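You operate a simulated robot arm through the tools that you are given. There is no shell and no other tool. Be economical: measure what you need, move in short steps, check, and stop when the job is done.

You are at the controls of a simulated two-armed robot. One attempt, no reset.

## Task
Carry the green crate with both arms and set it on the packing bench.

The check looks at the end state, three seconds after you hand in, the way a careful person would. Anything else that was tipped, shoved, dropped, spilled or broken makes it a failure.

## Robot
Two 7-joint arms with two-finger parallel grippers on one trunk, on a base that drives. Base frame: it is fixed to the floor where the robot stands at the start and does not move with it; the origin is under the middle of the robot, x ahead of it, y to its left, z up; the surface under the hand at the start is at about z = 0.76. Lengths are in m, angles in rad, forces in N, time in s.
The left shoulder is at the start at [0.07, 0.134, 1.101], the right one opposite. With the tool pointing down near the work surface each hand reaches from about 0.1 to 0.64 m from the robot's upright axis, wherever it stands, measured 20 degrees to its own side. Places, roughly: green crate (40x26x12 cm) [0.5, 0.1, 0.8]; packing bench [0.8, -3.1, 0.8]. Payload 1.57 kg a hand.
The TCP of each hand is the grasp point between the finger pads, 0.03 m short of the fingertips. In the tool frame z runs along the fingers and y along their closing line. Largest opening 0.08 m; finger width 0.017, thickness 0.012; the body of the gripper, 0.04 by 0.082 m, starts 0.08 m behind the TCP.
Orientation is told as [roll, pitch, yaw] about the base's x, y, z axes, in that order, counted from this pose: with the fingers straight down and closing along the base's y, the tool's x points along the base's -x, its y along +y and its z along -z.

## Interface
- The arms move only by the tool send_rows. It takes "left_targets", "right_targets" or both (then of equal length, played together; a hand with none holds still); each is a list of rows, each a list of 3 entries, a list of its own where there are three numbers: the turn, a rotation vector about the base's x, y, z in units of 4 degrees (1.0 is 4 degrees), then the shift along the base's x, y, z in units of 40 mm (1.0 is 40 mm), then the gripper command, from -1 (fully open) to 1 (shut), values between in proportion. In form: [[[wx, wy, wz], [tx, ty, tz], grip], ...]. A call has 1 to 10 rows; each row shifts and turns the commanded pose from where the row before left it. A call with a number of a shift or a turn outside -1 to 1 is refused whole. Each row takes 0.2 s and may step no farther than 0.05 m and 0.15 rad from the row before; otherwise, or with a gripper value out of range, the whole call is refused. Where a pose cannot be reached the arm comes as near as it can. A force on the tool above 40 N (or 10 N above the force at the start of the call, whichever is more), or a blocked arm, ends the call early, and 0.2 s more pass. Each finger travels about 0.153 m/s and halts on what it meets, pressing with about 21 N; the grip force reading is that of the motor and also rises with nothing between the fingers. The clock runs only during rows and for 0.2 s after the last one: add rows that do not move to give the fingers time. It gives the time, the measured TCP pose, the force on the tool (base axes), the opening and the grip force at its end, in the units of the frame above (readings bear some noise), with the torque about the TCP (base axes, N m) and any sound that the robot's microphone picked up.
- Cameras (640 x 400 px; columns grow to the right, rows downward): "scene" is now at [0.1282, 0.0105, 1.3057]; the picture's right is [0.31, -0.95, 0.00], its down [-0.68, -0.23, -0.70] and it looks along [0.66, 0.22, -0.72] (base axes); focal length 262 px, centre (320, 200). "left" rides on the left gripper at [0.072, 0.007, -0.122] in its tool frame; the picture's right is [-0.09, 1.00, 0.00], its down [-0.84, -0.08, -0.54] and it looks along [-0.54, -0.05, 0.84] (tool axes); focal length 238 px, centre (320, 200). "right" rides on the right gripper at [0.072, -0.007, -0.122] in its tool frame; the picture's right is [0.09, 1.00, 0.00], its down [-0.84, 0.08, -0.54] and it looks along [-0.54, 0.05, 0.84] (tool axes); focal length 238 px, centre (320, 200). There is no depth. A picture from a camera that has moved, and an enlarged one, comes with that camera's place and axes in the base frame and with its lens. The place of the scene camera against the robot may be out by one fixed shift of up to 0.018 m in any direction.
- get_image(camera): a new picture of that camera. The clock stands still meanwhile.
- raise_lower(by): slides the trunk up (or, below 0, down) by that many m; the arms and the scene camera ride with it, the base frame stays. It gives what a move gives, with no picture.
- drive_base(legs): drives the robot by 1 to 6 legs, each [ahead, left, turn to the left] in m, m and rad, along the robot's own axes; the way and the turn of a leg run together, so that a leg with both is an arc; at most 1.5 m and 3.142 rad a leg. The arms and the cameras ride along, it lands a little off, and it stops where it bumps. It gives what a move gives.
- turn_head(pan, tilt): turns the head with the scene camera to pan (to the left, within 1.501 rad either way) and tilt (down, from -0.506 to 1.204), counted from straight ahead of the robot. It gives what a move gives.
- zoom(camera, box): a new picture of the part [left, top, right, bottom] of that camera's present view, enlarged. The clock stands still meanwhile.
- sign_off(): hands the job in; it is judged then, once.

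Work in short steps. Places have to be worked out from the pictures, the camera data and where the tool is seen: move nearer, look again, correct. Check each grasp and each placing, and mend what went wrong. You have 120 turns and 88 pictures in all, those below and enlarged ones among them. Open the grippers and draw the arms clear of the work before you hand the job in, unless the task says otherwise; then end with one line.

The tools are called after "Emit:" by a JSON object that holds its "api" and its "payload". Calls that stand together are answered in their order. send_rows: Moves the arms, as the interface text tells. Its arguments: {"type":"object","properties":{"left_targets":{"type":"array","items":{"type":"array"}},"right_targets":{"type":"array","items":{"type":"array"}}},"required":[]} The other tools are called the same way: raise_lower (by) slides the trunk up or down; drive_base (legs) drives the base; turn_head (pan, tilt) turns the head that bears the scene camera; get_image (camera) takes a picture; zoom (camera, box) takes an enlarged picture of a part of a camera's view; sign_off () hands the job in.

At the start:

```text
time_s: 0.0
left_position: [0.4192, 0.3382, 1.0]
left_ee_rot: [0.0, 0.0, -0.001]
left_contact_force: [0.5, -0.5, -0.2]
left_moment: [0.0, 0.03, -0.01]
left_opening: 0.08
left_grip_force: 0.1
right_position: [0.3871, -0.0461, 1.0332]
right_ee_rot: [0.0, 0.0, -0.001]
right_contact_force: [-0.3, -0.1, -0.6]
right_moment: [-0.02, -0.02, 0.01]
right_opening: 0.0799
right_grip_force: 0.1
trunk travel left (down, up): [-0.675, 0.265]
robot x, y, heading: [-0.0042, -0.0029, 0.003]
head pan, tilt: [0.321, 0.799]
```

scene: 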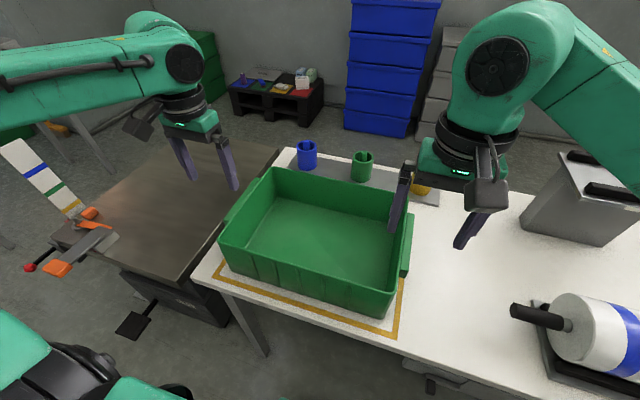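
right: 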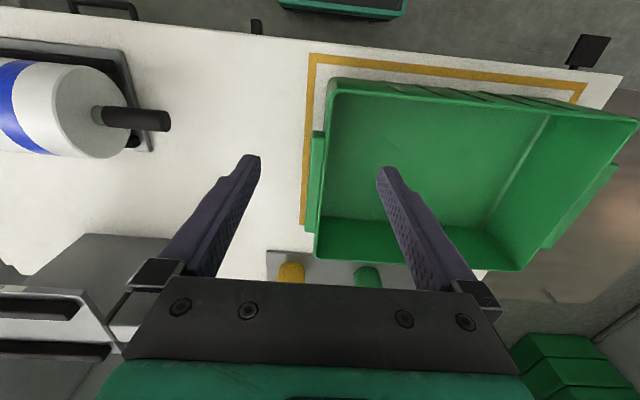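
left: 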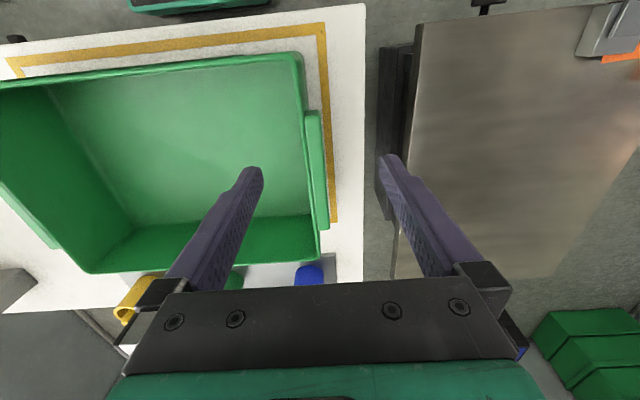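

The crate is long along y, with a lip on each short end. I'll zoom in on both ends to see where to grasp.

Emit:
{"api": "zoom", "payload": {"camera": "scene", "box": [200, 130, 440, 340]}}

Emit:
{"api": "zoom", "payload": {"camera": "right", "box": [240, 40, 480, 300]}}

Emit:
{"api": "zoom", "payload": {"camera": "left", "box": [200, 20, 420, 300]}}

```text
1.90 times, centred on (320, 235) of scene
camera zoom: at [0.1282, 0.0105, 1.3057], right [0.31, -0.95, 0.0], down [-0.68, -0.23, -0.7], along [0.66, 0.22, -0.72], focal length 499 px, centre (320, 133)
```

zoom: 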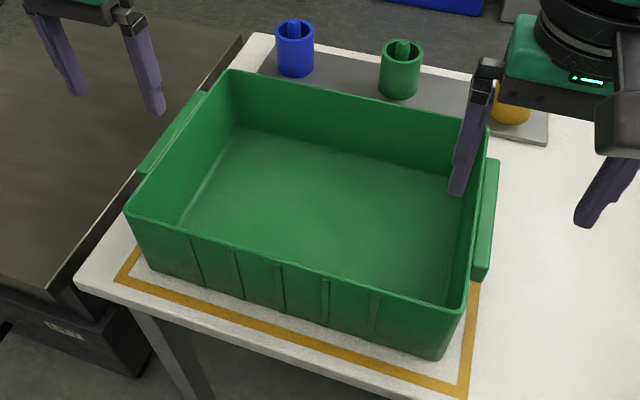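

```text
1.54 times, centred on (360, 170) of right
camera zoom: at [0.3146, -0.0521, 1.155], right [-0.09, 1.0, 0.0], down [0.84, 0.08, 0.54], along [0.54, 0.05, -0.84], focal length 367 px, centre (258, 246)
```

zoom: 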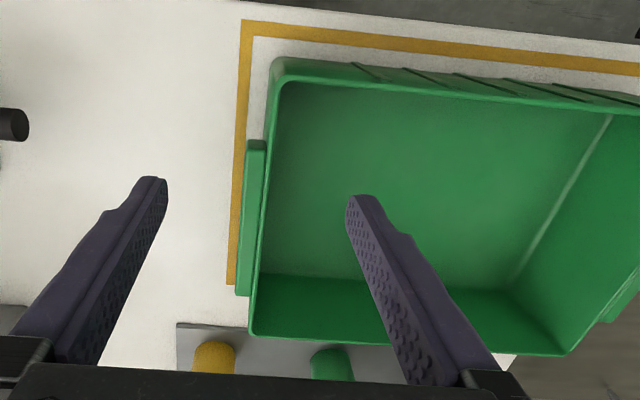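

```text
1.43 times, centred on (310, 160) of left
camera zoom: at [0.3481, 0.3461, 1.1232], right [0.09, 1.0, 0.0], down [0.84, -0.08, 0.54], along [0.54, -0.05, -0.84], focal length 340 px, centre (334, 257)
```

zoom: 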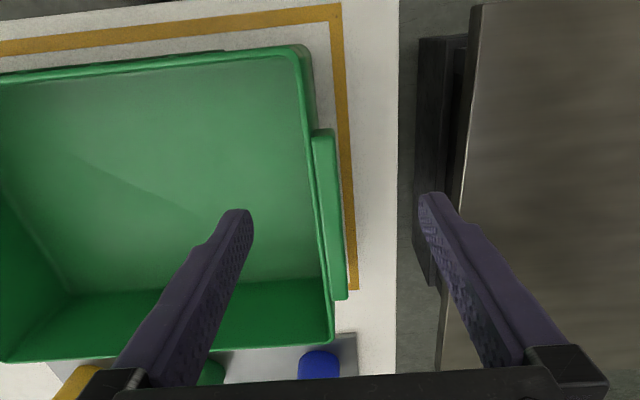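

Rim estimates are x 0.345–0.604 and y −0.037 to 0.324 at z≈0.88, with handle lips about 1.5 cm further out on each end. Before grasping I'll look towards the bench and the route to it.

Emit:
{"api": "turn_head", "payload": {"pan": -1.3, "tilt": 0.35}}

Emit:
{"api": "get_image", "payload": {"camera": "scene"}}

Emit:
{"api": "turn_head", "payload": {"pan": -0.8, "tilt": 0.6}}

Emit:
{"api": "get_image", "payload": {"camera": "scene"}}

```text
time_s: 1.7
left_position: [0.419, 0.3377, 1.0007]
left_ee_rot: [0.0, 0.001, -0.001]
left_contact_force: [0.9, -1.5, 0.3]
left_moment: [-0.01, 0.0, -0.01]
left_opening: 0.08
left_grip_force: 0.0
right_position: [0.3872, -0.0442, 1.0335]
right_ee_rot: [0.001, -0.002, -0.001]
right_contact_force: [-0.3, 0.9, 0.9]
right_moment: [-0.01, -0.03, -0.03]
right_opening: 0.0803
right_grip_force: 0.0
trunk travel left (down, up): [-0.675, 0.265]
robot x, y, heading: [0.0012, -0.0008, -0.004]
head pan, tilt: [-1.3, 0.351]
```

```text
81 pictures are left
camera scene: at [0.0767, -0.1046, 1.3454], right [-0.96, -0.27, 0.0], down [-0.09, 0.33, -0.94], along [0.25, -0.9, -0.34], focal length 262 px, centre (320, 200)
```

scene: 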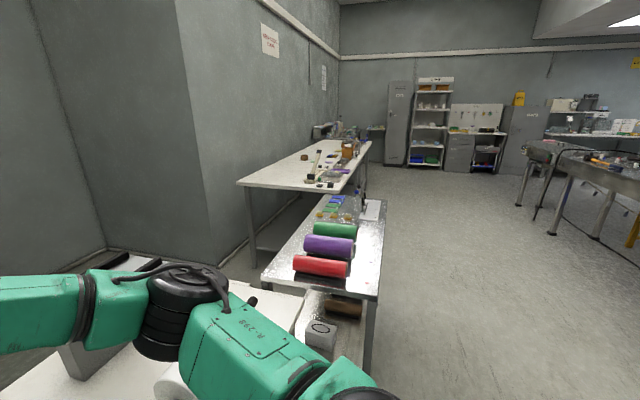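

```text
time_s: 2.6
left_position: [0.4193, 0.3381, 1.0012]
left_ee_rot: [0.001, 0.001, 0.0]
left_contact_force: [-0.1, -0.4, 0.2]
left_moment: [0.01, 0.03, 0.03]
left_opening: 0.0802
left_grip_force: 0.1
right_position: [0.3867, -0.0439, 1.0332]
right_ee_rot: [0.001, 0.002, -0.001]
right_contact_force: [0.0, 0.3, 0.4]
right_moment: [-0.01, 0.0, 0.0]
right_opening: 0.0799
right_grip_force: 0.0
trunk travel left (down, up): [-0.675, 0.265]
robot x, y, heading: [0.0013, -0.0005, 0.001]
head pan, tilt: [-0.799, 0.6]
```

```text
80 pictures are left
camera scene: at [0.1132, -0.0784, 1.3226], right [-0.72, -0.7, 0.0], down [-0.39, 0.41, -0.83], along [0.57, -0.59, -0.56], focal length 262 px, centre (320, 200)
```

scene: 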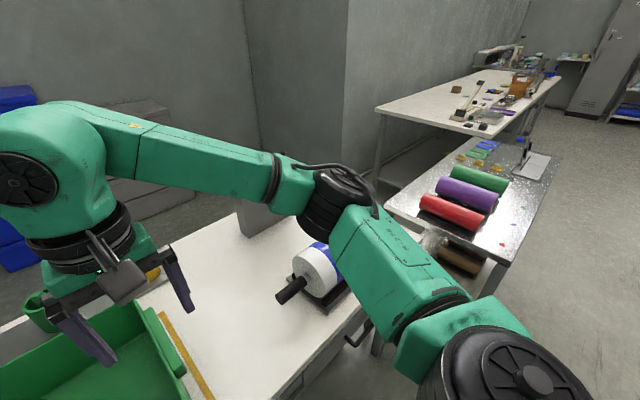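

The white bench lies along the wall at roughly x 0.44–1.2, y −1.9 to −4.9, and a lower table with rolls sits in between. I'll zoom on the bench and check behind me on both sides.

Emit:
{"api": "turn_head", "payload": {"pan": -1.45, "tilt": 0.3}}

Emit:
{"api": "zoom", "payload": {"camera": "scene", "box": [140, 100, 400, 300]}}

Emit:
{"api": "get_image", "payload": {"camera": "scene"}}

Emit:
{"api": "turn_head", "payload": {"pan": 1.5, "tilt": 0.6}}

Emit:
{"api": "get_image", "payload": {"camera": "scene"}}

```text
time_s: 3.6
left_position: [0.4204, 0.339, 1.0009]
left_ee_rot: [0.0, -0.001, -0.001]
left_contact_force: [-0.1, -0.9, 0.9]
left_moment: [0.0, 0.05, 0.0]
left_opening: 0.0801
left_grip_force: 0.1
right_position: [0.3876, -0.0457, 1.0335]
right_ee_rot: [0.0, 0.0, 0.001]
right_contact_force: [0.0, 0.0, 0.7]
right_moment: [-0.02, 0.0, 0.01]
right_opening: 0.0799
right_grip_force: 0.3
trunk travel left (down, up): [-0.675, 0.265]
robot x, y, heading: [-0.0003, -0.0021, -0.002]
head pan, tilt: [-1.45, 0.3]
```

```text
2.00 times, centred on (270, 200) of scene
camera zoom: at [0.0631, -0.1076, 1.3501], right [-0.99, -0.12, 0.0], down [-0.04, 0.29, -0.96], along [0.12, -0.95, -0.3], focal length 524 px, centre (420, 200)
```

zoom: 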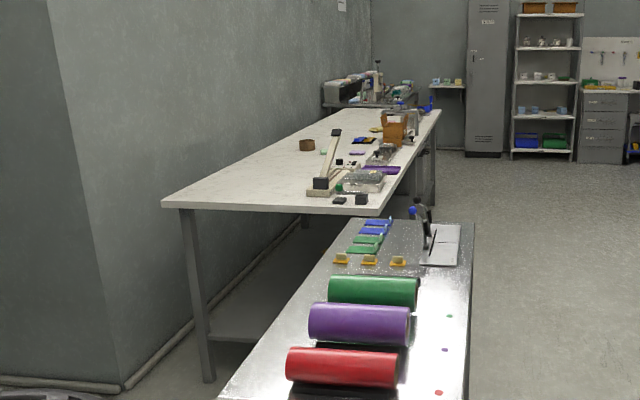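

```text
78 pictures are left
camera scene: at [0.0631, -0.1076, 1.3501], right [-0.99, -0.12, 0.0], down [-0.04, 0.29, -0.96], along [0.12, -0.95, -0.3], focal length 262 px, centre (320, 200)
```

scene: 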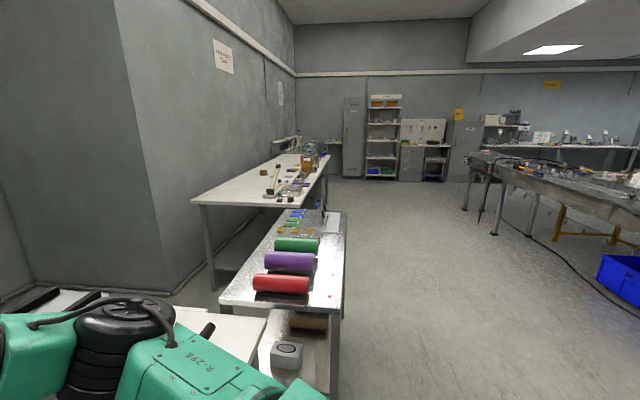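

```text
time_s: 6.2
left_position: [0.4203, 0.3387, 1.0014]
left_ee_rot: [0.0, 0.0, 0.001]
left_contact_force: [0.4, -0.4, -0.2]
left_moment: [-0.04, 0.01, 0.0]
left_opening: 0.0801
left_grip_force: 0.1
right_position: [0.3873, -0.0458, 1.0344]
right_ee_rot: [-0.001, -0.001, 0.0]
right_contact_force: [-0.6, 0.0, 0.0]
right_moment: [-0.02, -0.01, 0.02]
right_opening: 0.0802
right_grip_force: 0.0
trunk travel left (down, up): [-0.675, 0.265]
robot x, y, heading: [-0.0014, -0.0006, -0.001]
head pan, tilt: [1.499, 0.6]
```

```text
77 pictures are left
camera scene: at [0.0581, 0.0732, 1.3226], right [1.0, -0.07, 0.0], down [-0.04, -0.56, -0.83], along [0.06, 0.82, -0.56], focal length 262 px, centre (320, 200)
```

scene: 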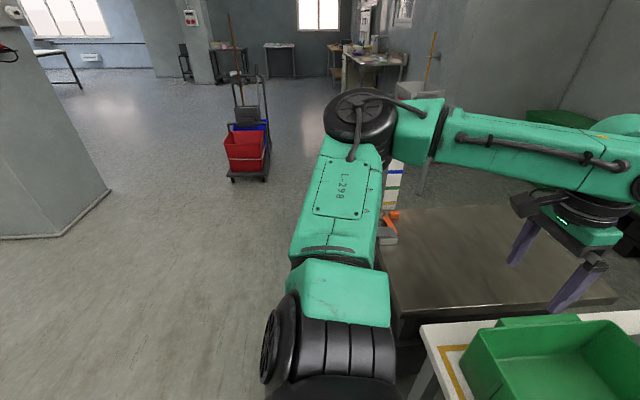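

There's open floor behind me. Now I'll bring both hands over the handle lips at TCP z≈0.95, with the fingertips still above the rim.

Emit:
{"api": "turn_head", "payload": {"pan": 0.32, "tilt": 0.8}}

Emit:
{"api": "send_rows", "payload": {"left_targets": [[[0, 0, 0], [0.5, -0.07, -0.4], -1], [[0, 0, 0], [0.5, -0.07, -0.4], -1], [[0, 0, 0], [0.5, -0.07, -0.45], -1], [[0, 0, 0], [0, 0, 0], -1]], "right_targets": [[[0, 0, 0], [0.77, 0.03, -0.7], -1], [[0, 0, 0], [0.77, 0.03, -0.7], -1], [[0, 0, 0], [0.77, 0.03, -0.7], -1], [[0, 0, 0], [0, 0, 0], -1]]}}

Emit:
{"api": "get_image", "payload": {"camera": "left"}}

Emit:
{"api": "get_image", "payload": {"camera": "right"}}

Emit:
{"api": "get_image", "payload": {"camera": "scene"}}

```text
time_s: 7.6
left_position: [0.4202, 0.3383, 0.9991]
left_ee_rot: [0.0, 0.001, 0.0]
left_contact_force: [0.3, 0.3, -0.4]
left_moment: [0.0, 0.03, 0.0]
left_opening: 0.08
left_grip_force: 0.1
right_position: [0.3865, -0.0441, 1.0343]
right_ee_rot: [-0.001, 0.0, -0.001]
right_contact_force: [-0.1, -0.6, -0.9]
right_moment: [0.01, -0.02, -0.01]
right_opening: 0.08
right_grip_force: 0.1
trunk travel left (down, up): [-0.675, 0.265]
robot x, y, heading: [-0.0044, 0.0008, 0.001]
head pan, tilt: [0.319, 0.799]
```

```text
time_s: 8.6
left_position: [0.4808, 0.3295, 0.9496]
left_ee_rot: [0.001, -0.003, 0.001]
left_contact_force: [0.3, 0.0, 0.1]
left_moment: [0.01, 0.0, 0.0]
left_opening: 0.0802
left_grip_force: 0.1
right_position: [0.4794, -0.0409, 0.9494]
right_ee_rot: [-0.001, -0.001, 0.0]
right_contact_force: [-0.4, 0.1, 0.0]
right_moment: [-0.03, 0.04, -0.03]
right_opening: 0.0798
right_grip_force: 0.0
trunk travel left (down, up): [-0.675, 0.265]
robot x, y, heading: [-0.0008, 0.0007, 0.002]
head pan, tilt: [0.319, 0.799]
```

```text
76 pictures are left
camera left: at [0.4074, 0.338, 1.0733], right [0.09, 1.0, 0.0], down [0.84, -0.08, 0.54], along [0.54, -0.05, -0.84], focal length 238 px, centre (320, 200)
```

left: 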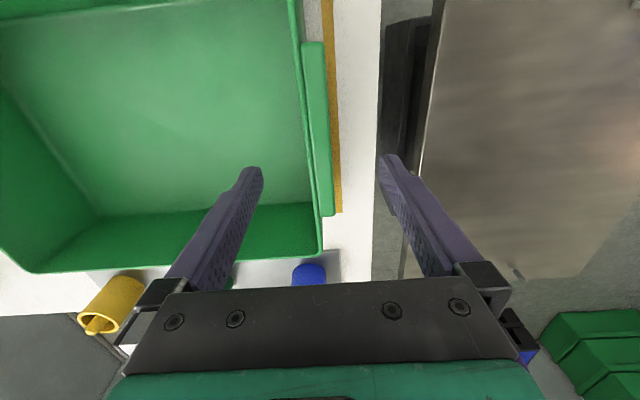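

```text
75 pictures are left
camera right: at [0.4069, -0.0483, 1.07], right [-0.09, 1.0, 0.0], down [0.84, 0.08, 0.54], along [0.54, 0.05, -0.84], focal length 238 px, centre (320, 200)
```

right: 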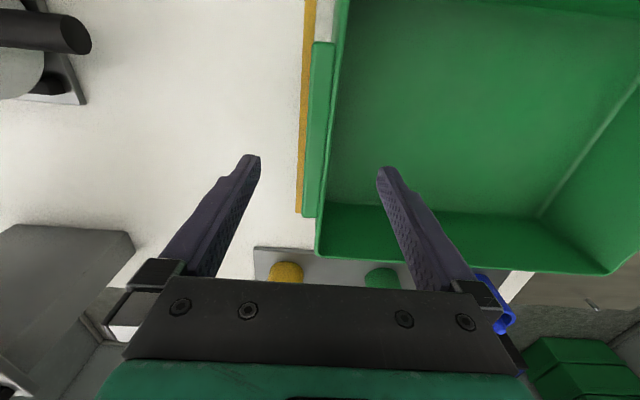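

```text
74 pictures are left
camera scene: at [0.1273, 0.0103, 1.3058], right [0.31, -0.95, 0.0], down [-0.68, -0.23, -0.7], along [0.66, 0.22, -0.72], focal length 262 px, centre (320, 200)
```

scene: 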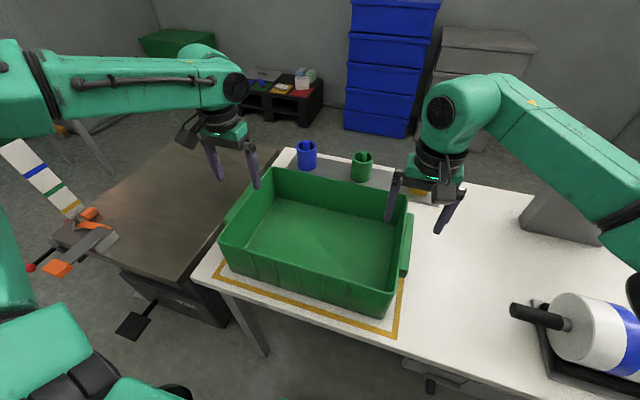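

Both hands straddle the end walls, with the handles centred at x≈0.48. I'll go straight down to TCP z≈0.85 in small rows.

Emit:
{"api": "send_rows", "payload": {"left_targets": [[[0, 0, 0], [0, 0, -0.5], -1], [[0, 0, 0], [0, 0, -0.5], -1], [[0, 0, 0], [0, 0, -0.5], -1], [[0, 0, 0], [0, 0, -0.5], -1], [[0, 0, 0], [0, 0, -0.5], -1], [[0, 0, 0], [0, 0, 0], -1]], "right_targets": [[[0, 0, 0], [0, 0, -0.5], -1], [[0, 0, 0], [0, 0, -0.5], -1], [[0, 0, 0], [0, 0, -0.5], -1], [[0, 0, 0], [0, 0, -0.5], -1], [[0, 0, 0], [0, 0, -0.5], -1], [[0, 0, 0], [0, 0, 0], -1]]}}

Emit:
{"api": "get_image", "payload": {"camera": "left"}}

Emit:
{"api": "get_image", "payload": {"camera": "right"}}

```text
time_s: 10.0
left_position: [0.4799, 0.3308, 0.85]
left_ee_rot: [0.001, 0.0, 0.002]
left_contact_force: [-0.1, 0.0, 0.9]
left_moment: [0.01, -0.02, 0.04]
left_opening: 0.0799
left_grip_force: 0.1
right_position: [0.4782, -0.0411, 0.849]
right_ee_rot: [-0.001, 0.0, -0.001]
right_contact_force: [-0.5, 0.3, 1.1]
right_moment: [0.01, 0.0, -0.04]
right_opening: 0.0801
right_grip_force: 0.2
trunk travel left (down, up): [-0.675, 0.265]
robot x, y, heading: [-0.0019, -0.0038, -0.004]
head pan, tilt: [0.319, 0.799]
```

```text
73 pictures are left
camera left: at [0.408, 0.3383, 0.973], right [0.09, 1.0, 0.0], down [0.84, -0.08, 0.54], along [0.54, -0.05, -0.84], focal length 238 px, centre (320, 200)
```

left: 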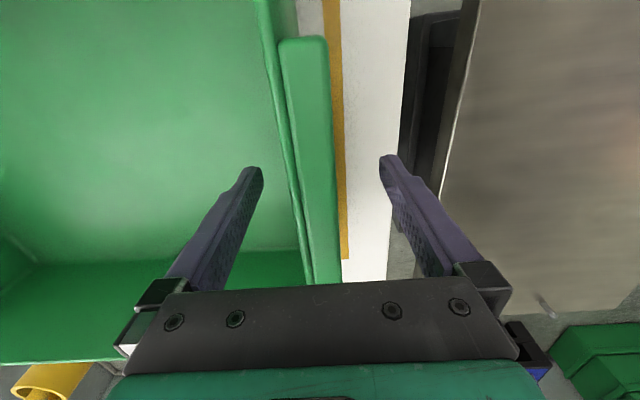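

```text
72 pictures are left
camera right: at [0.4065, -0.0485, 0.9706], right [-0.09, 1.0, 0.0], down [0.84, 0.08, 0.54], along [0.54, 0.05, -0.84], focal length 238 px, centre (320, 200)
```

right: 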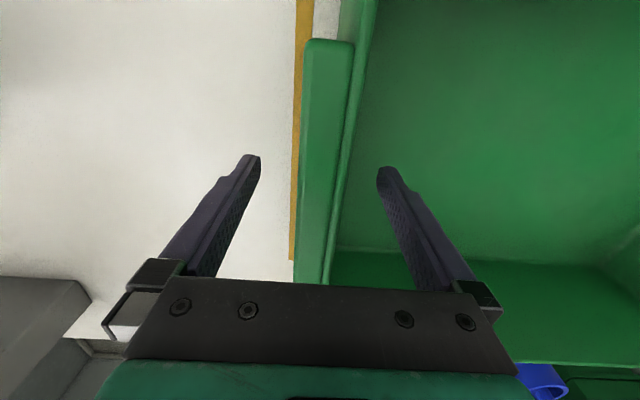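

The walls and handles are centred between open fingers on both sides with no contact. Closing both grippers now.

Emit:
{"api": "send_rows", "payload": {"left_targets": [[[0, 0, 0], [0, 0, 0], 0], [[0, 0, 0], [0, 0, 0], 1], [[0, 0, 0], [0, 0, 0], 1], [[0, 0, 0], [0, 0, 0], 1]], "right_targets": [[[0, 0, 0], [0, 0, 0], 0], [[0, 0, 0], [0, 0, 0], 1], [[0, 0, 0], [0, 0, 0], 1], [[0, 0, 0], [0, 0, 0], 1]]}}

Emit:
{"api": "get_image", "payload": {"camera": "left"}}

Emit:
{"api": "get_image", "payload": {"camera": "right"}}

```text
time_s: 11.0
left_position: [0.4807, 0.331, 0.8497]
left_ee_rot: [-0.001, 0.001, -0.001]
left_contact_force: [-1.0, -3.4, -0.4]
left_moment: [-0.13, -0.34, -0.16]
left_opening: 0.0219
left_grip_force: 20.9
right_position: [0.4789, -0.0415, 0.8491]
right_ee_rot: [-0.002, -0.001, -0.001]
right_contact_force: [-0.8, 1.5, -0.1]
right_moment: [-0.06, -0.06, -0.2]
right_opening: 0.0219
right_grip_force: 21.5
trunk travel left (down, up): [-0.675, 0.265]
robot x, y, heading: [0.0026, -0.0022, 0.001]
head pan, tilt: [0.319, 0.799]
```

```text
71 pictures are left
camera left: at [0.4085, 0.3381, 0.973], right [0.09, 1.0, 0.0], down [0.84, -0.08, 0.54], along [0.54, -0.05, -0.84], focal length 238 px, centre (320, 200)
```

left: 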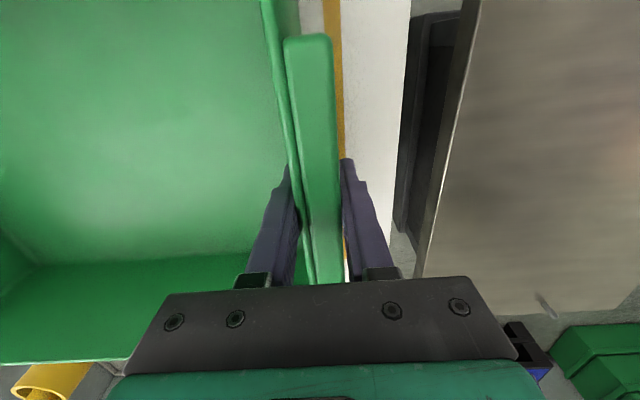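

```text
70 pictures are left
camera right: at [0.4069, -0.0484, 0.9705], right [-0.09, 1.0, 0.0], down [0.84, 0.08, 0.54], along [0.54, 0.05, -0.84], focal length 238 px, centre (320, 200)
```

right: 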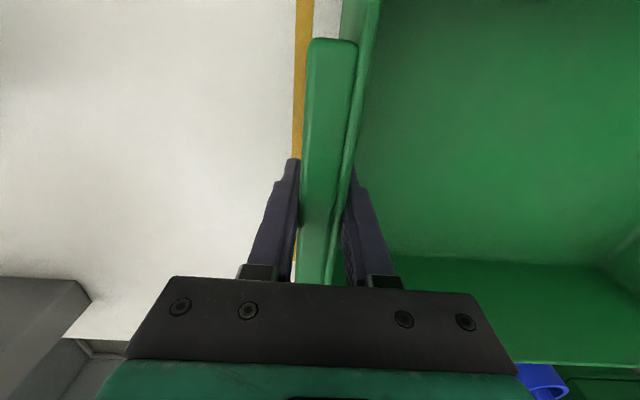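

Both grips hold 22 mm of wall and handle at about 21 N. I'll lift both hands together by a small 2 cm first and read the load.

Emit:
{"api": "send_rows", "payload": {"left_targets": [[[0, 0, 0], [0, 0, 0.12], 1], [[0, 0, 0], [0, 0, 0.12], 1], [[0, 0, 0], [0, 0, 0.13], 1], [[0, 0, 0], [0, 0, 0.13], 1], [[0, 0, 0], [0, 0, 0], 1]], "right_targets": [[[0, 0, 0], [0, 0, 0.12], 1], [[0, 0, 0], [0, 0, 0.12], 1], [[0, 0, 0], [0, 0, 0.13], 1], [[0, 0, 0], [0, 0, 0.13], 1], [[0, 0, 0], [0, 0, 0], 1]]}}

Emit:
{"api": "get_image", "payload": {"camera": "scene"}}

```text
time_s: 12.2
left_position: [0.4812, 0.3299, 0.8697]
left_ee_rot: [0.001, 0.003, 0.002]
left_contact_force: [0.4, 2.4, -2.6]
left_moment: [-0.41, 0.18, 0.08]
left_opening: 0.0217
left_grip_force: 21.0
right_position: [0.4799, -0.042, 0.869]
right_ee_rot: [0.001, 0.002, -0.001]
right_contact_force: [0.0, -1.3, -5.3]
right_moment: [0.05, -0.2, 0.2]
right_opening: 0.0219
right_grip_force: 21.1
trunk travel left (down, up): [-0.675, 0.265]
robot x, y, heading: [0.0019, -0.0013, 0.002]
head pan, tilt: [0.319, 0.799]
```

```text
69 pictures are left
camera scene: at [0.1297, 0.0108, 1.3055], right [0.31, -0.95, 0.0], down [-0.68, -0.23, -0.7], along [0.66, 0.22, -0.72], focal length 262 px, centre (320, 200)
```

scene: 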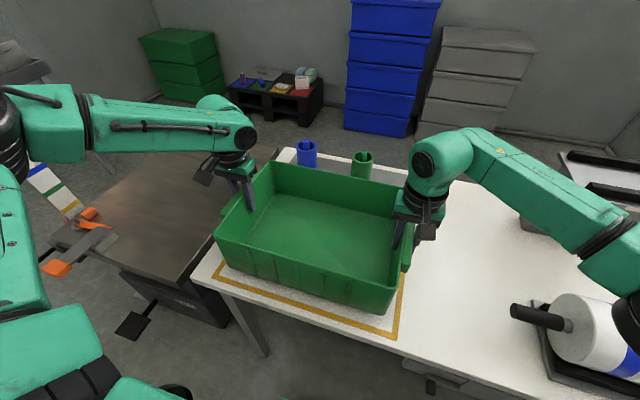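

It lifted level with about 8 N total load and no slip. I'll raise the trunk 0.2 m to clear things while travelling.

Emit:
{"api": "raise_lower", "payload": {"by": 0.2}}

Emit:
{"api": "get_image", "payload": {"camera": "scene"}}

Emit:
{"api": "turn_head", "payload": {"pan": 1.4, "tilt": 0.7}}

Emit:
{"api": "get_image", "payload": {"camera": "scene"}}

Emit:
{"api": "turn_head", "payload": {"pan": -1.4, "tilt": 0.7}}

Emit:
{"api": "get_image", "payload": {"camera": "scene"}}

```text
time_s: 14.4
left_position: [0.4816, 0.3294, 1.0694]
left_ee_rot: [0.0, 0.002, 0.001]
left_contact_force: [0.0, 7.3, -2.3]
left_moment: [-0.54, -0.16, -0.1]
left_opening: 0.022
left_grip_force: 21.4
right_position: [0.4798, -0.0413, 1.0688]
right_ee_rot: [-0.001, 0.002, 0.001]
right_contact_force: [0.9, -6.8, -4.7]
right_moment: [0.18, 0.15, 0.01]
right_opening: 0.0217
right_grip_force: 20.4
trunk travel left (down, up): [-0.875, 0.065]
robot x, y, heading: [-0.0018, -0.0038, -0.002]
head pan, tilt: [0.319, 0.799]
```

```text
68 pictures are left
camera scene: at [0.13, 0.0109, 1.5055], right [0.31, -0.95, 0.0], down [-0.68, -0.23, -0.7], along [0.66, 0.22, -0.72], focal length 262 px, centre (320, 200)
```

scene: 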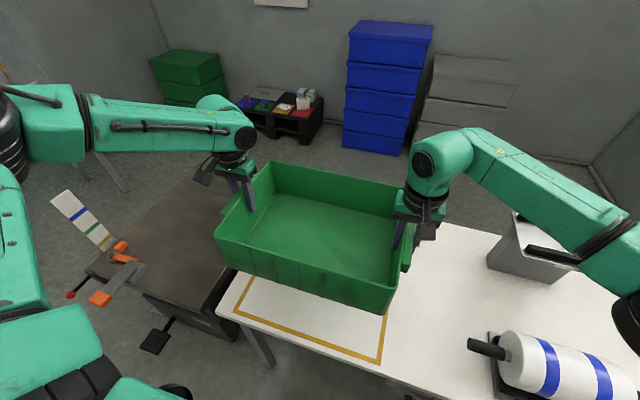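

```text
time_s: 15.7
left_position: [0.4809, 0.3315, 1.0694]
left_ee_rot: [0.0, 0.001, 0.002]
left_contact_force: [0.0, 8.6, -3.3]
left_moment: [-0.52, -0.03, -0.07]
left_opening: 0.0218
left_grip_force: 20.7
right_position: [0.4798, -0.0408, 1.0686]
right_ee_rot: [0.001, 0.001, 0.001]
right_contact_force: [0.5, -8.5, -5.1]
right_moment: [0.18, 0.0, 0.02]
right_opening: 0.0222
right_grip_force: 20.8
trunk travel left (down, up): [-0.875, 0.065]
robot x, y, heading: [-0.0013, 0.0006, 0.001]
head pan, tilt: [1.4, 0.7]
```

```text
67 pictures are left
camera scene: at [0.0679, 0.0692, 1.5138], right [0.99, -0.17, 0.0], down [-0.11, -0.64, -0.76], along [0.13, 0.75, -0.64], focal length 262 px, centre (320, 200)
```

scene: 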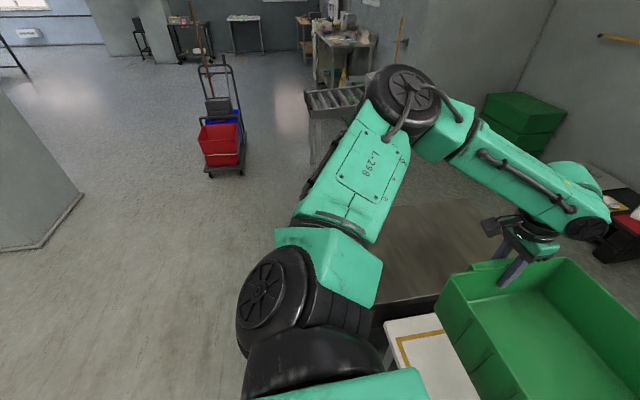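

```text
time_s: 18.2
left_position: [0.4805, 0.3304, 1.0694]
left_ee_rot: [0.0, 0.003, 0.002]
left_contact_force: [-0.9, 12.6, -2.7]
left_moment: [-0.52, 0.05, -0.05]
left_opening: 0.0217
left_grip_force: 20.7
right_position: [0.4804, -0.0414, 1.0693]
right_ee_rot: [-0.002, 0.002, -0.001]
right_contact_force: [0.5, -11.3, -3.9]
right_moment: [0.16, -0.05, 0.07]
right_opening: 0.0219
right_grip_force: 21.0
trunk travel left (down, up): [-0.875, 0.065]
robot x, y, heading: [0.0006, 0.0006, 0.002]
head pan, tilt: [-1.4, 0.7]
```

```text
66 pictures are left
camera scene: at [0.0678, -0.0982, 1.5139], right [-0.99, -0.17, 0.0], down [-0.11, 0.63, -0.77], along [0.13, -0.75, -0.64], focal length 262 px, centre (320, 200)
```

scene: 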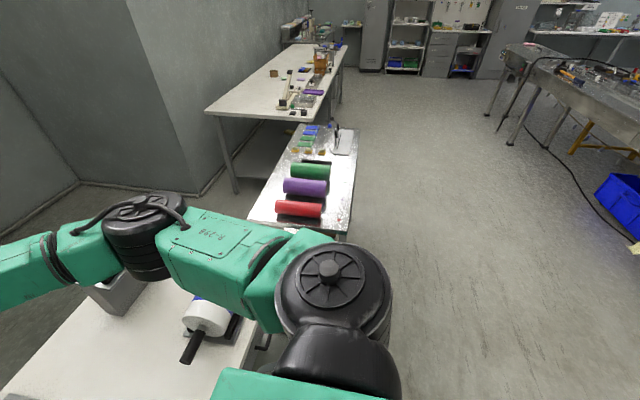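

The sideways forces on the hands are creeping up (about 12 N, pushing outwards). I'll ease the hands apart by 1 mm each and see how the force responds.

Emit:
{"api": "send_rows", "payload": {"left_targets": [[[0, 0, 0], [0, 0.025, 0], 1], [[0, 0, 0], [0, 0, 0], 1]], "right_targets": [[[0, 0, 0], [0, -0.025, 0], 1], [[0, 0, 0], [0, 0, 0], 1]]}}

```text
time_s: 18.8
left_position: [0.4821, 0.3299, 1.0695]
left_ee_rot: [-0.003, -0.001, 0.0]
left_contact_force: [-1.3, -0.1, -2.9]
left_moment: [0.17, -0.12, -0.1]
left_opening: 0.0217
left_grip_force: 21.3
right_position: [0.4796, -0.0414, 1.0692]
right_ee_rot: [0.001, -0.002, 0.003]
right_contact_force: [0.6, -1.4, -5.0]
right_moment: [-0.5, 0.08, -0.25]
right_opening: 0.0219
right_grip_force: 20.3
trunk travel left (down, up): [-0.875, 0.065]
robot x, y, heading: [-0.0018, -0.0047, -0.003]
head pan, tilt: [-1.4, 0.7]
```

The internal squeeze is gone. Now I'll back straight out 0.7 m.

Emit:
{"api": "drive_base", "payload": {"legs": [[-0.7, 0, 0]]}}

Emit:
{"api": "turn_head", "payload": {"pan": -1.4, "tilt": 0.5}}

Emit:
{"api": "get_image", "payload": {"camera": "scene"}}

Emit:
{"api": "turn_head", "payload": {"pan": 0.0, "tilt": 0.8}}

Emit:
{"api": "get_image", "payload": {"camera": "scene"}}

```text
time_s: 22.6
left_position: [-0.215, 0.3302, 1.0691]
left_ee_rot: [-0.001, 0.0, 0.002]
left_contact_force: [-0.6, -31.1, -2.6]
left_moment: [0.35, -0.27, -0.03]
left_opening: 0.0216
left_grip_force: 20.6
right_position: [-0.2143, -0.0413, 1.0683]
right_ee_rot: [0.001, 0.0, 0.004]
right_contact_force: [0.5, 30.5, -3.6]
right_moment: [-0.7, 0.27, 0.02]
right_opening: 0.0218
right_grip_force: 21.4
trunk travel left (down, up): [-0.875, 0.065]
robot x, y, heading: [-0.6942, -0.0029, -0.001]
head pan, tilt: [-1.4, 0.7]
```

```text
time_s: 23.3
left_position: [-0.2156, 0.3314, 1.07]
left_ee_rot: [-0.002, 0.002, 0.001]
left_contact_force: [-0.3, -3.3, -3.7]
left_moment: [0.29, -0.01, -0.04]
left_opening: 0.0216
left_grip_force: 21.4
right_position: [-0.2162, -0.0406, 1.0689]
right_ee_rot: [0.001, 0.003, 0.004]
right_contact_force: [1.7, 2.7, -3.9]
right_moment: [-0.49, 0.01, -0.06]
right_opening: 0.0217
right_grip_force: 21.0
trunk travel left (down, up): [-0.875, 0.065]
robot x, y, heading: [-0.6954, 0.001, 0.005]
head pan, tilt: [-1.4, 0.499]
```

```text
65 pictures are left
camera scene: at [-0.6272, -0.1045, 1.5316], right [-0.99, -0.17, 0.0], down [-0.08, 0.47, -0.88], along [0.15, -0.86, -0.48], focal length 262 px, centre (320, 200)
```

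scene: 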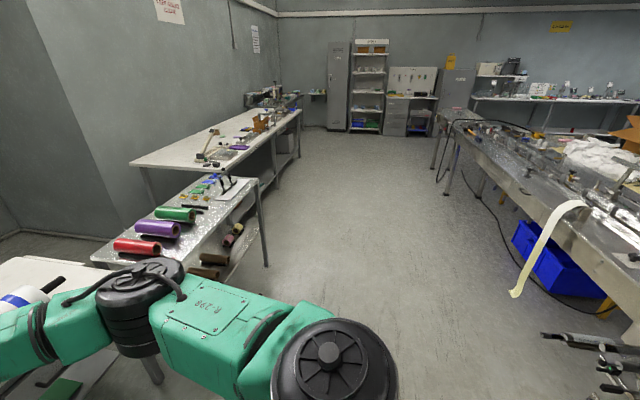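

```text
time_s: 24.8
left_position: [-0.2146, 0.3305, 1.0706]
left_ee_rot: [-0.001, 0.001, 0.001]
left_contact_force: [-1.2, -3.4, -3.0]
left_moment: [0.29, 0.03, -0.09]
left_opening: 0.022
left_grip_force: 21.1
right_position: [-0.2158, -0.0419, 1.0688]
right_ee_rot: [0.002, 0.003, 0.005]
right_contact_force: [0.9, 3.2, -5.0]
right_moment: [-0.46, -0.06, -0.1]
right_opening: 0.0221
right_grip_force: 20.6
trunk travel left (down, up): [-0.875, 0.065]
robot x, y, heading: [-0.697, -0.002, 0.007]
head pan, tilt: [0.0, 0.799]
```

```text
64 pictures are left
camera scene: at [-0.5621, -0.0149, 1.5056], right [0.0, -1.0, 0.0], down [-0.72, 0.0, -0.7], along [0.7, 0.0, -0.72], focal length 262 px, centre (320, 200)
```

scene: 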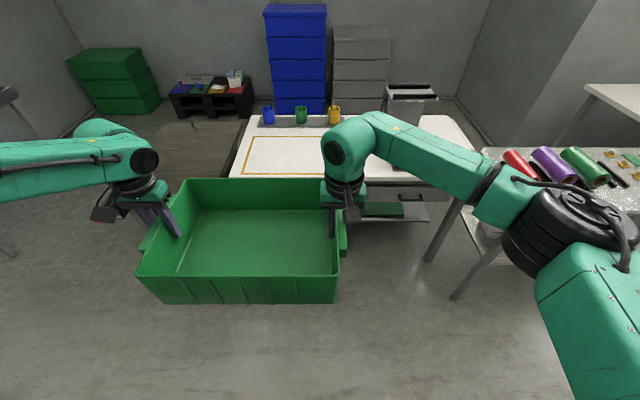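

The crate is still level and firmly held. The lane between the tables is clear from about x −1.35 to 0.08, so I'll drive right 1.2 m and check.

Emit:
{"api": "drive_base", "payload": {"legs": [[0, -1.2, 0]]}}

Emit:
{"api": "get_image", "payload": {"camera": "scene"}}

Emit:
{"api": "turn_head", "payload": {"pan": -1.2, "tilt": 0.5}}

Emit:
{"api": "get_image", "payload": {"camera": "scene"}}

```text
time_s: 30.9
left_position: [-0.2126, -0.8727, 1.0704]
left_ee_rot: [-0.004, 0.001, 0.003]
left_contact_force: [-0.5, -5.6, -4.1]
left_moment: [0.26, -0.01, -0.08]
left_opening: 0.0221
left_grip_force: 21.0
right_position: [-0.2147, -1.2436, 1.0702]
right_ee_rot: [0.0, 0.003, 0.003]
right_contact_force: [1.1, 5.1, -4.3]
right_moment: [-0.48, 0.04, -0.11]
right_opening: 0.022
right_grip_force: 21.1
trunk travel left (down, up): [-0.875, 0.065]
robot x, y, heading: [-0.6961, -1.2076, 0.006]
head pan, tilt: [0.0, 0.799]
```

```text
63 pictures are left
camera scene: at [-0.5605, -1.2178, 1.5056], right [0.0, -1.0, 0.0], down [-0.72, 0.0, -0.7], along [0.7, 0.0, -0.72], focal length 262 px, centre (320, 200)
```

scene: 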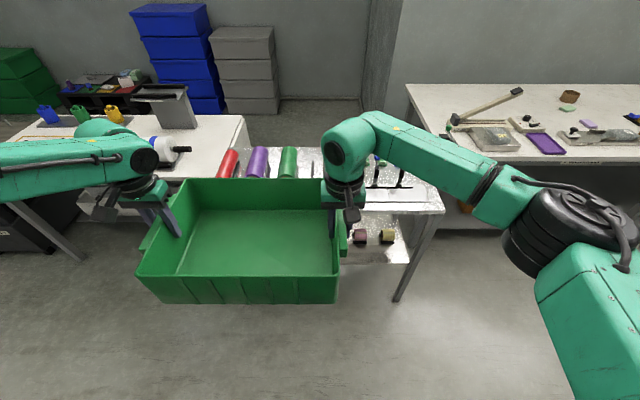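

```text
time_s: 32.3
left_position: [-0.2143, -0.8731, 1.0701]
left_ee_rot: [-0.002, 0.003, 0.003]
left_contact_force: [-0.3, -2.3, -4.1]
left_moment: [0.23, 0.03, -0.06]
left_opening: 0.0218
left_grip_force: 21.2
right_position: [-0.2149, -1.2459, 1.0686]
right_ee_rot: [0.001, 0.001, 0.002]
right_contact_force: [-0.1, 2.1, -4.1]
right_moment: [-0.44, -0.04, -0.07]
right_opening: 0.022
right_grip_force: 21.3
trunk travel left (down, up): [-0.875, 0.065]
robot x, y, heading: [-0.6947, -1.2015, 0.001]
head pan, tilt: [-1.201, 0.499]
```

```text
62 pictures are left
camera scene: at [-0.608, -1.3036, 1.5316], right [-0.93, -0.36, 0.0], down [-0.18, 0.45, -0.88], along [0.32, -0.82, -0.48], focal length 262 px, centre (320, 200)
```

scene: 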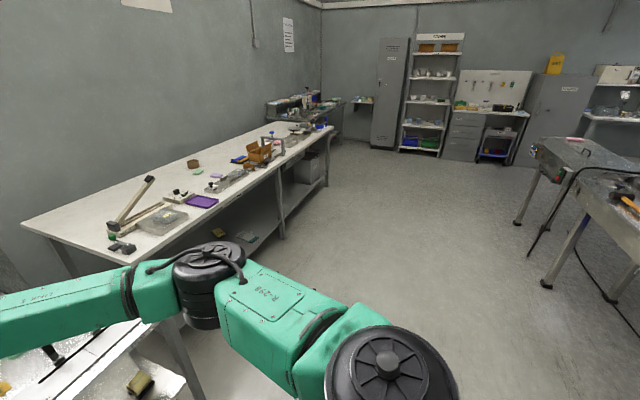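

Clear ahead. I'll go another 1.2 m right and then look over the bench top for a free 40×26 cm area.

Emit:
{"api": "drive_base", "payload": {"legs": [[0, -1.2, 0]]}}

Emit:
{"api": "turn_head", "payload": {"pan": 0.0, "tilt": 0.5}}

Emit:
{"api": "get_image", "payload": {"camera": "scene"}}

Emit:
{"api": "turn_head", "payload": {"pan": -0.6, "tilt": 0.45}}

Emit:
{"api": "get_image", "payload": {"camera": "scene"}}

```text
time_s: 38.5
left_position: [-0.2147, -2.0886, 1.0691]
left_ee_rot: [-0.003, 0.002, -0.008]
left_contact_force: [-0.3, -1.8, -2.1]
left_moment: [0.26, -0.01, -0.07]
left_opening: 0.0218
left_grip_force: 20.4
right_position: [-0.2203, -2.459, 1.0689]
right_ee_rot: [0.002, 0.002, -0.006]
right_contact_force: [0.7, 2.0, -3.2]
right_moment: [-0.44, 0.07, -0.14]
right_opening: 0.0218
right_grip_force: 21.1
trunk travel left (down, up): [-0.875, 0.065]
robot x, y, heading: [-0.6996, -2.4102, -0.008]
head pan, tilt: [-1.201, 0.499]
```

```text
time_s: 39.9
left_position: [-0.215, -2.0889, 1.0696]
left_ee_rot: [-0.002, 0.003, -0.009]
left_contact_force: [-0.2, -1.9, -3.3]
left_moment: [0.21, 0.06, -0.11]
left_opening: 0.022
left_grip_force: 21.1
right_position: [-0.2204, -2.4597, 1.0684]
right_ee_rot: [0.001, 0.002, -0.006]
right_contact_force: [0.7, 2.0, -4.7]
right_moment: [-0.46, -0.02, -0.08]
right_opening: 0.022
right_grip_force: 21.4
trunk travel left (down, up): [-0.875, 0.065]
robot x, y, heading: [-0.6961, -2.4201, -0.012]
head pan, tilt: [0.0, 0.499]
```

```text
61 pictures are left
camera scene: at [-0.5547, -2.4304, 1.5315], right [-0.01, -1.0, 0.0], down [-0.48, 0.0, -0.88], along [0.88, -0.01, -0.48], focal length 262 px, centre (320, 200)
```

scene: 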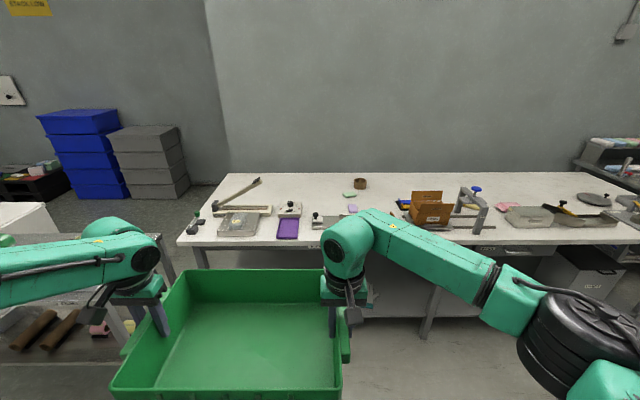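

```text
time_s: 40.9
left_position: [-0.2147, -2.0878, 1.0694]
left_ee_rot: [-0.003, 0.003, -0.01]
left_contact_force: [0.8, -2.4, -4.0]
left_moment: [0.22, -0.01, -0.08]
left_opening: 0.0218
left_grip_force: 20.3
right_position: [-0.2194, -2.4599, 1.0697]
right_ee_rot: [0.002, 0.003, -0.006]
right_contact_force: [0.8, 2.1, -3.3]
right_moment: [-0.39, -0.01, -0.08]
right_opening: 0.022
right_grip_force: 20.9
trunk travel left (down, up): [-0.875, 0.065]
robot x, y, heading: [-0.6988, -2.4117, -0.01]
head pan, tilt: [-0.6, 0.45]
```

```text
60 pictures are left
camera scene: at [-0.5702, -2.4819, 1.536], right [-0.57, -0.82, 0.0], down [-0.36, 0.25, -0.9], along [0.74, -0.51, -0.44], focal length 262 px, centre (320, 200)
```

scene: 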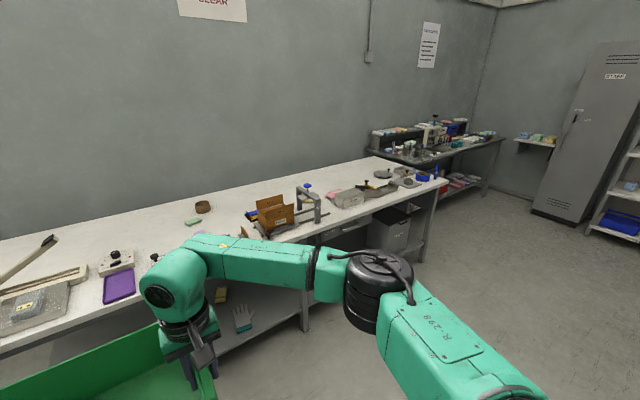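

The bench top is cluttered along the front, and a gap may be hidden behind my right wrist. I'll shift 0.35 m right for a clear view of it.

Emit:
{"api": "drive_base", "payload": {"legs": [[0, -0.35, 0.01]]}}

Emit:
{"api": "turn_head", "payload": {"pan": 0.0, "tilt": 0.5}}

Emit:
{"api": "get_image", "payload": {"camera": "scene"}}

Emit:
{"api": "zoom", "payload": {"camera": "scene", "box": [60, 150, 380, 270]}}

```text
time_s: 43.1
left_position: [-0.2193, -2.4309, 1.0683]
left_ee_rot: [-0.004, 0.001, 0.002]
left_contact_force: [-1.2, -1.1, -3.8]
left_moment: [0.23, -0.11, -0.08]
left_opening: 0.0217
left_grip_force: 20.7
right_position: [-0.2205, -2.8035, 1.0673]
right_ee_rot: [0.001, 0.002, 0.003]
right_contact_force: [0.6, 2.7, -4.3]
right_moment: [-0.44, 0.11, -0.16]
right_opening: 0.022
right_grip_force: 20.6
trunk travel left (down, up): [-0.875, 0.065]
robot x, y, heading: [-0.7006, -2.7609, 0.002]
head pan, tilt: [-0.6, 0.45]
```

```text
time_s: 44.1
left_position: [-0.2193, -2.4334, 1.069]
left_ee_rot: [-0.003, 0.002, 0.001]
left_contact_force: [-0.7, -1.8, -3.0]
left_moment: [0.33, -0.01, -0.07]
left_opening: 0.022
left_grip_force: 21.2
right_position: [-0.2203, -2.8039, 1.0693]
right_ee_rot: [0.001, 0.001, 0.002]
right_contact_force: [0.8, 1.5, -3.8]
right_moment: [-0.45, -0.04, -0.11]
right_opening: 0.0217
right_grip_force: 20.7
trunk travel left (down, up): [-0.875, 0.065]
robot x, y, heading: [-0.6983, -2.766, -0.003]
head pan, tilt: [0.0, 0.499]
```

```text
59 pictures are left
camera scene: at [-0.5562, -2.7781, 1.5315], right [0.0, -1.0, 0.0], down [-0.48, 0.0, -0.88], along [0.88, 0.0, -0.48], focal length 262 px, centre (320, 200)
```

scene: 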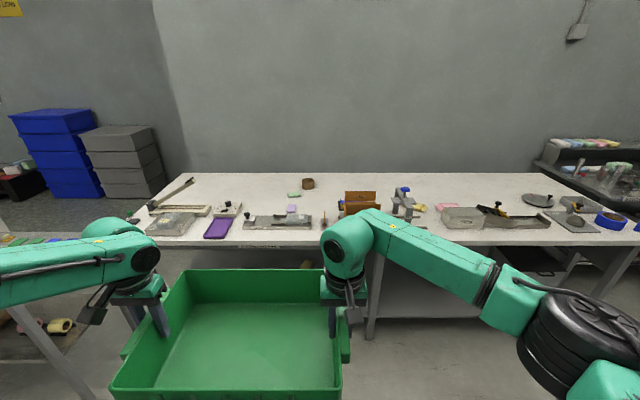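

```text
2.00 times, centred on (220, 210) of scene
camera zoom: at [-0.5562, -2.7781, 1.5315], right [0.0, -1.0, 0.0], down [-0.48, 0.0, -0.88], along [0.88, 0.0, -0.48], focal length 524 px, centre (520, 180)
```

zoom: 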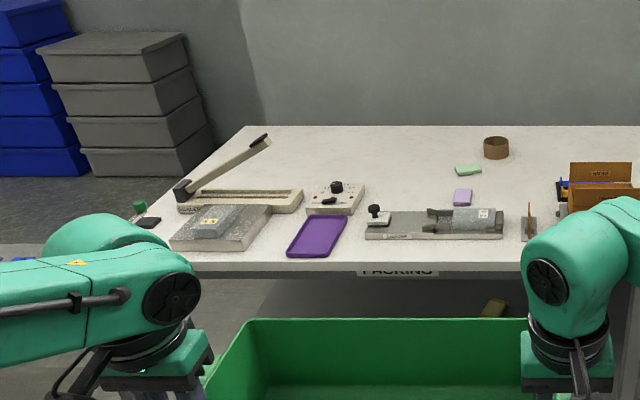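

The bench is marked "PACKING", but the front here is full. I'll move on 0.7 m to inspect the right half of its top.

Emit:
{"api": "drive_base", "payload": {"legs": [[0, -0.75, 0]]}}

Emit:
{"api": "turn_head", "payload": {"pan": 0.0, "tilt": 0.5}}

Emit:
{"api": "get_image", "payload": {"camera": "scene"}}

Emit:
{"api": "zoom", "payload": {"camera": "scene", "box": [80, 150, 400, 270]}}

```text
time_s: 48.2
left_position: [-0.2195, -3.1785, 1.0694]
left_ee_rot: [-0.004, 0.001, 0.003]
left_contact_force: [0.4, -1.9, -3.1]
left_moment: [0.25, -0.05, -0.12]
left_opening: 0.0217
left_grip_force: 21.0
right_position: [-0.2186, -3.5511, 1.0689]
right_ee_rot: [0.001, 0.002, 0.002]
right_contact_force: [1.1, 2.1, -3.6]
right_moment: [-0.41, 0.04, -0.09]
right_opening: 0.022
right_grip_force: 20.7
trunk travel left (down, up): [-0.875, 0.065]
robot x, y, heading: [-0.7002, -3.5142, 0.001]
head pan, tilt: [0.0, 0.499]
```

```text
time_s: 48.8
left_position: [-0.2185, -3.18, 1.0683]
left_ee_rot: [-0.002, 0.001, 0.0]
left_contact_force: [-0.1, -1.9, -3.4]
left_moment: [0.3, -0.05, -0.01]
left_opening: 0.0219
left_grip_force: 21.1
right_position: [-0.2192, -3.5527, 1.0689]
right_ee_rot: [0.002, 0.001, 0.001]
right_contact_force: [0.0, 1.5, -3.8]
right_moment: [-0.41, 0.04, -0.11]
right_opening: 0.022
right_grip_force: 21.5
trunk travel left (down, up): [-0.875, 0.065]
robot x, y, heading: [-0.6985, -3.5125, 0.001]
head pan, tilt: [0.0, 0.499]
```

```text
57 pictures are left
camera scene: at [-0.5554, -3.525, 1.5315], right [0.0, -1.0, 0.0], down [-0.48, 0.0, -0.88], along [0.88, 0.0, -0.48], focal length 262 px, centre (320, 200)
```

scene: 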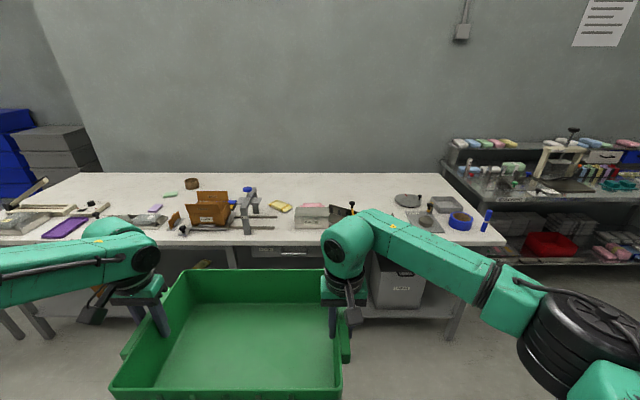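

```text
2.00 times, centred on (240, 210) of scene
camera zoom: at [-0.5554, -3.525, 1.5315], right [0.0, -1.0, 0.0], down [-0.48, 0.0, -0.88], along [0.88, 0.0, -0.48], focal length 524 px, centre (480, 180)
```

zoom: 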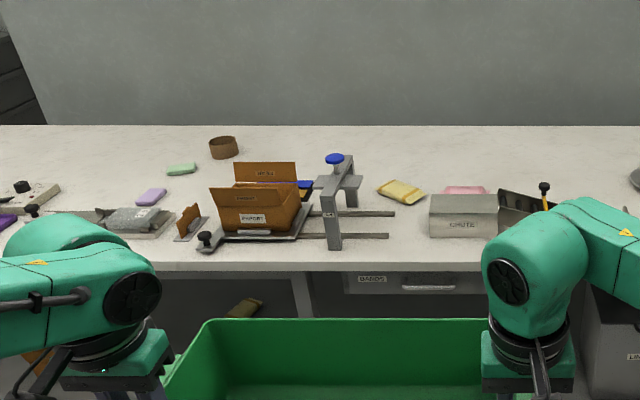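

The front edge is cluttered along the whole length, and the only free area is the strip near the wall (x≳0.8, y about −3.3 to −3.9). I need to know how close the base can get, so I'll look down at it.

Emit:
{"api": "turn_head", "payload": {"pan": 0.9, "tilt": 1.2}}

Emit:
{"api": "get_image", "payload": {"camera": "scene"}}

Emit:
{"api": "turn_head", "payload": {"pan": 0.0, "tilt": 1.2}}

Emit:
{"api": "get_image", "payload": {"camera": "scene"}}

```text
time_s: 50.0
left_position: [-0.2183, -3.1812, 1.0688]
left_ee_rot: [-0.002, 0.002, 0.001]
left_contact_force: [-1.2, -2.0, -3.2]
left_moment: [0.26, 0.02, -0.07]
left_opening: 0.022
left_grip_force: 20.7
right_position: [-0.2185, -3.5512, 1.0684]
right_ee_rot: [0.003, 0.0, 0.002]
right_contact_force: [-0.6, 2.1, -4.4]
right_moment: [-0.45, 0.0, -0.14]
right_opening: 0.0217
right_grip_force: 21.1
trunk travel left (down, up): [-0.875, 0.065]
robot x, y, heading: [-0.6986, -3.5116, 0.001]
head pan, tilt: [0.901, 1.201]
```

```text
55 pictures are left
camera scene: at [-0.6117, -3.4818, 1.4779], right [0.78, -0.62, 0.0], down [-0.58, -0.73, -0.36], along [0.22, 0.28, -0.93], focal length 262 px, centre (320, 200)
```

scene: 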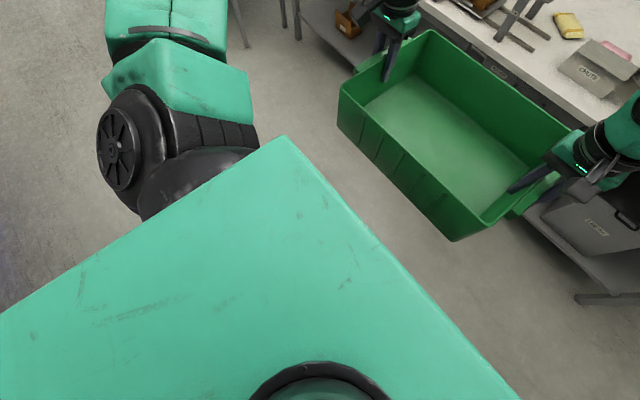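

```text
time_s: 51.2
left_position: [-0.2191, -3.1789, 1.0699]
left_ee_rot: [-0.002, 0.001, 0.002]
left_contact_force: [-0.2, -1.0, -3.6]
left_moment: [0.27, -0.01, -0.07]
left_opening: 0.0219
left_grip_force: 21.5
right_position: [-0.2197, -3.5522, 1.0688]
right_ee_rot: [0.002, 0.002, 0.001]
right_contact_force: [-0.1, 1.4, -3.2]
right_moment: [-0.35, -0.04, -0.09]
right_opening: 0.0218
right_grip_force: 20.9
trunk travel left (down, up): [-0.875, 0.065]
robot x, y, heading: [-0.6989, -3.5129, 0.003]
head pan, tilt: [0.0, 1.201]
```

```text
54 pictures are left
camera scene: at [-0.5906, -3.5256, 1.4779], right [0.0, -1.0, 0.0], down [-0.93, 0.0, -0.36], along [0.36, 0.0, -0.93], focal length 262 px, centre (320, 200)
```

scene: 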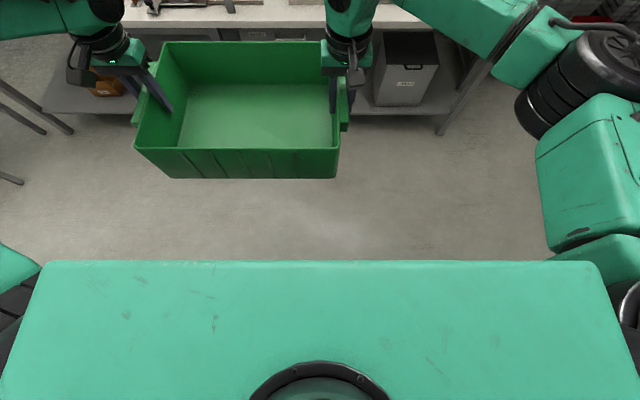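

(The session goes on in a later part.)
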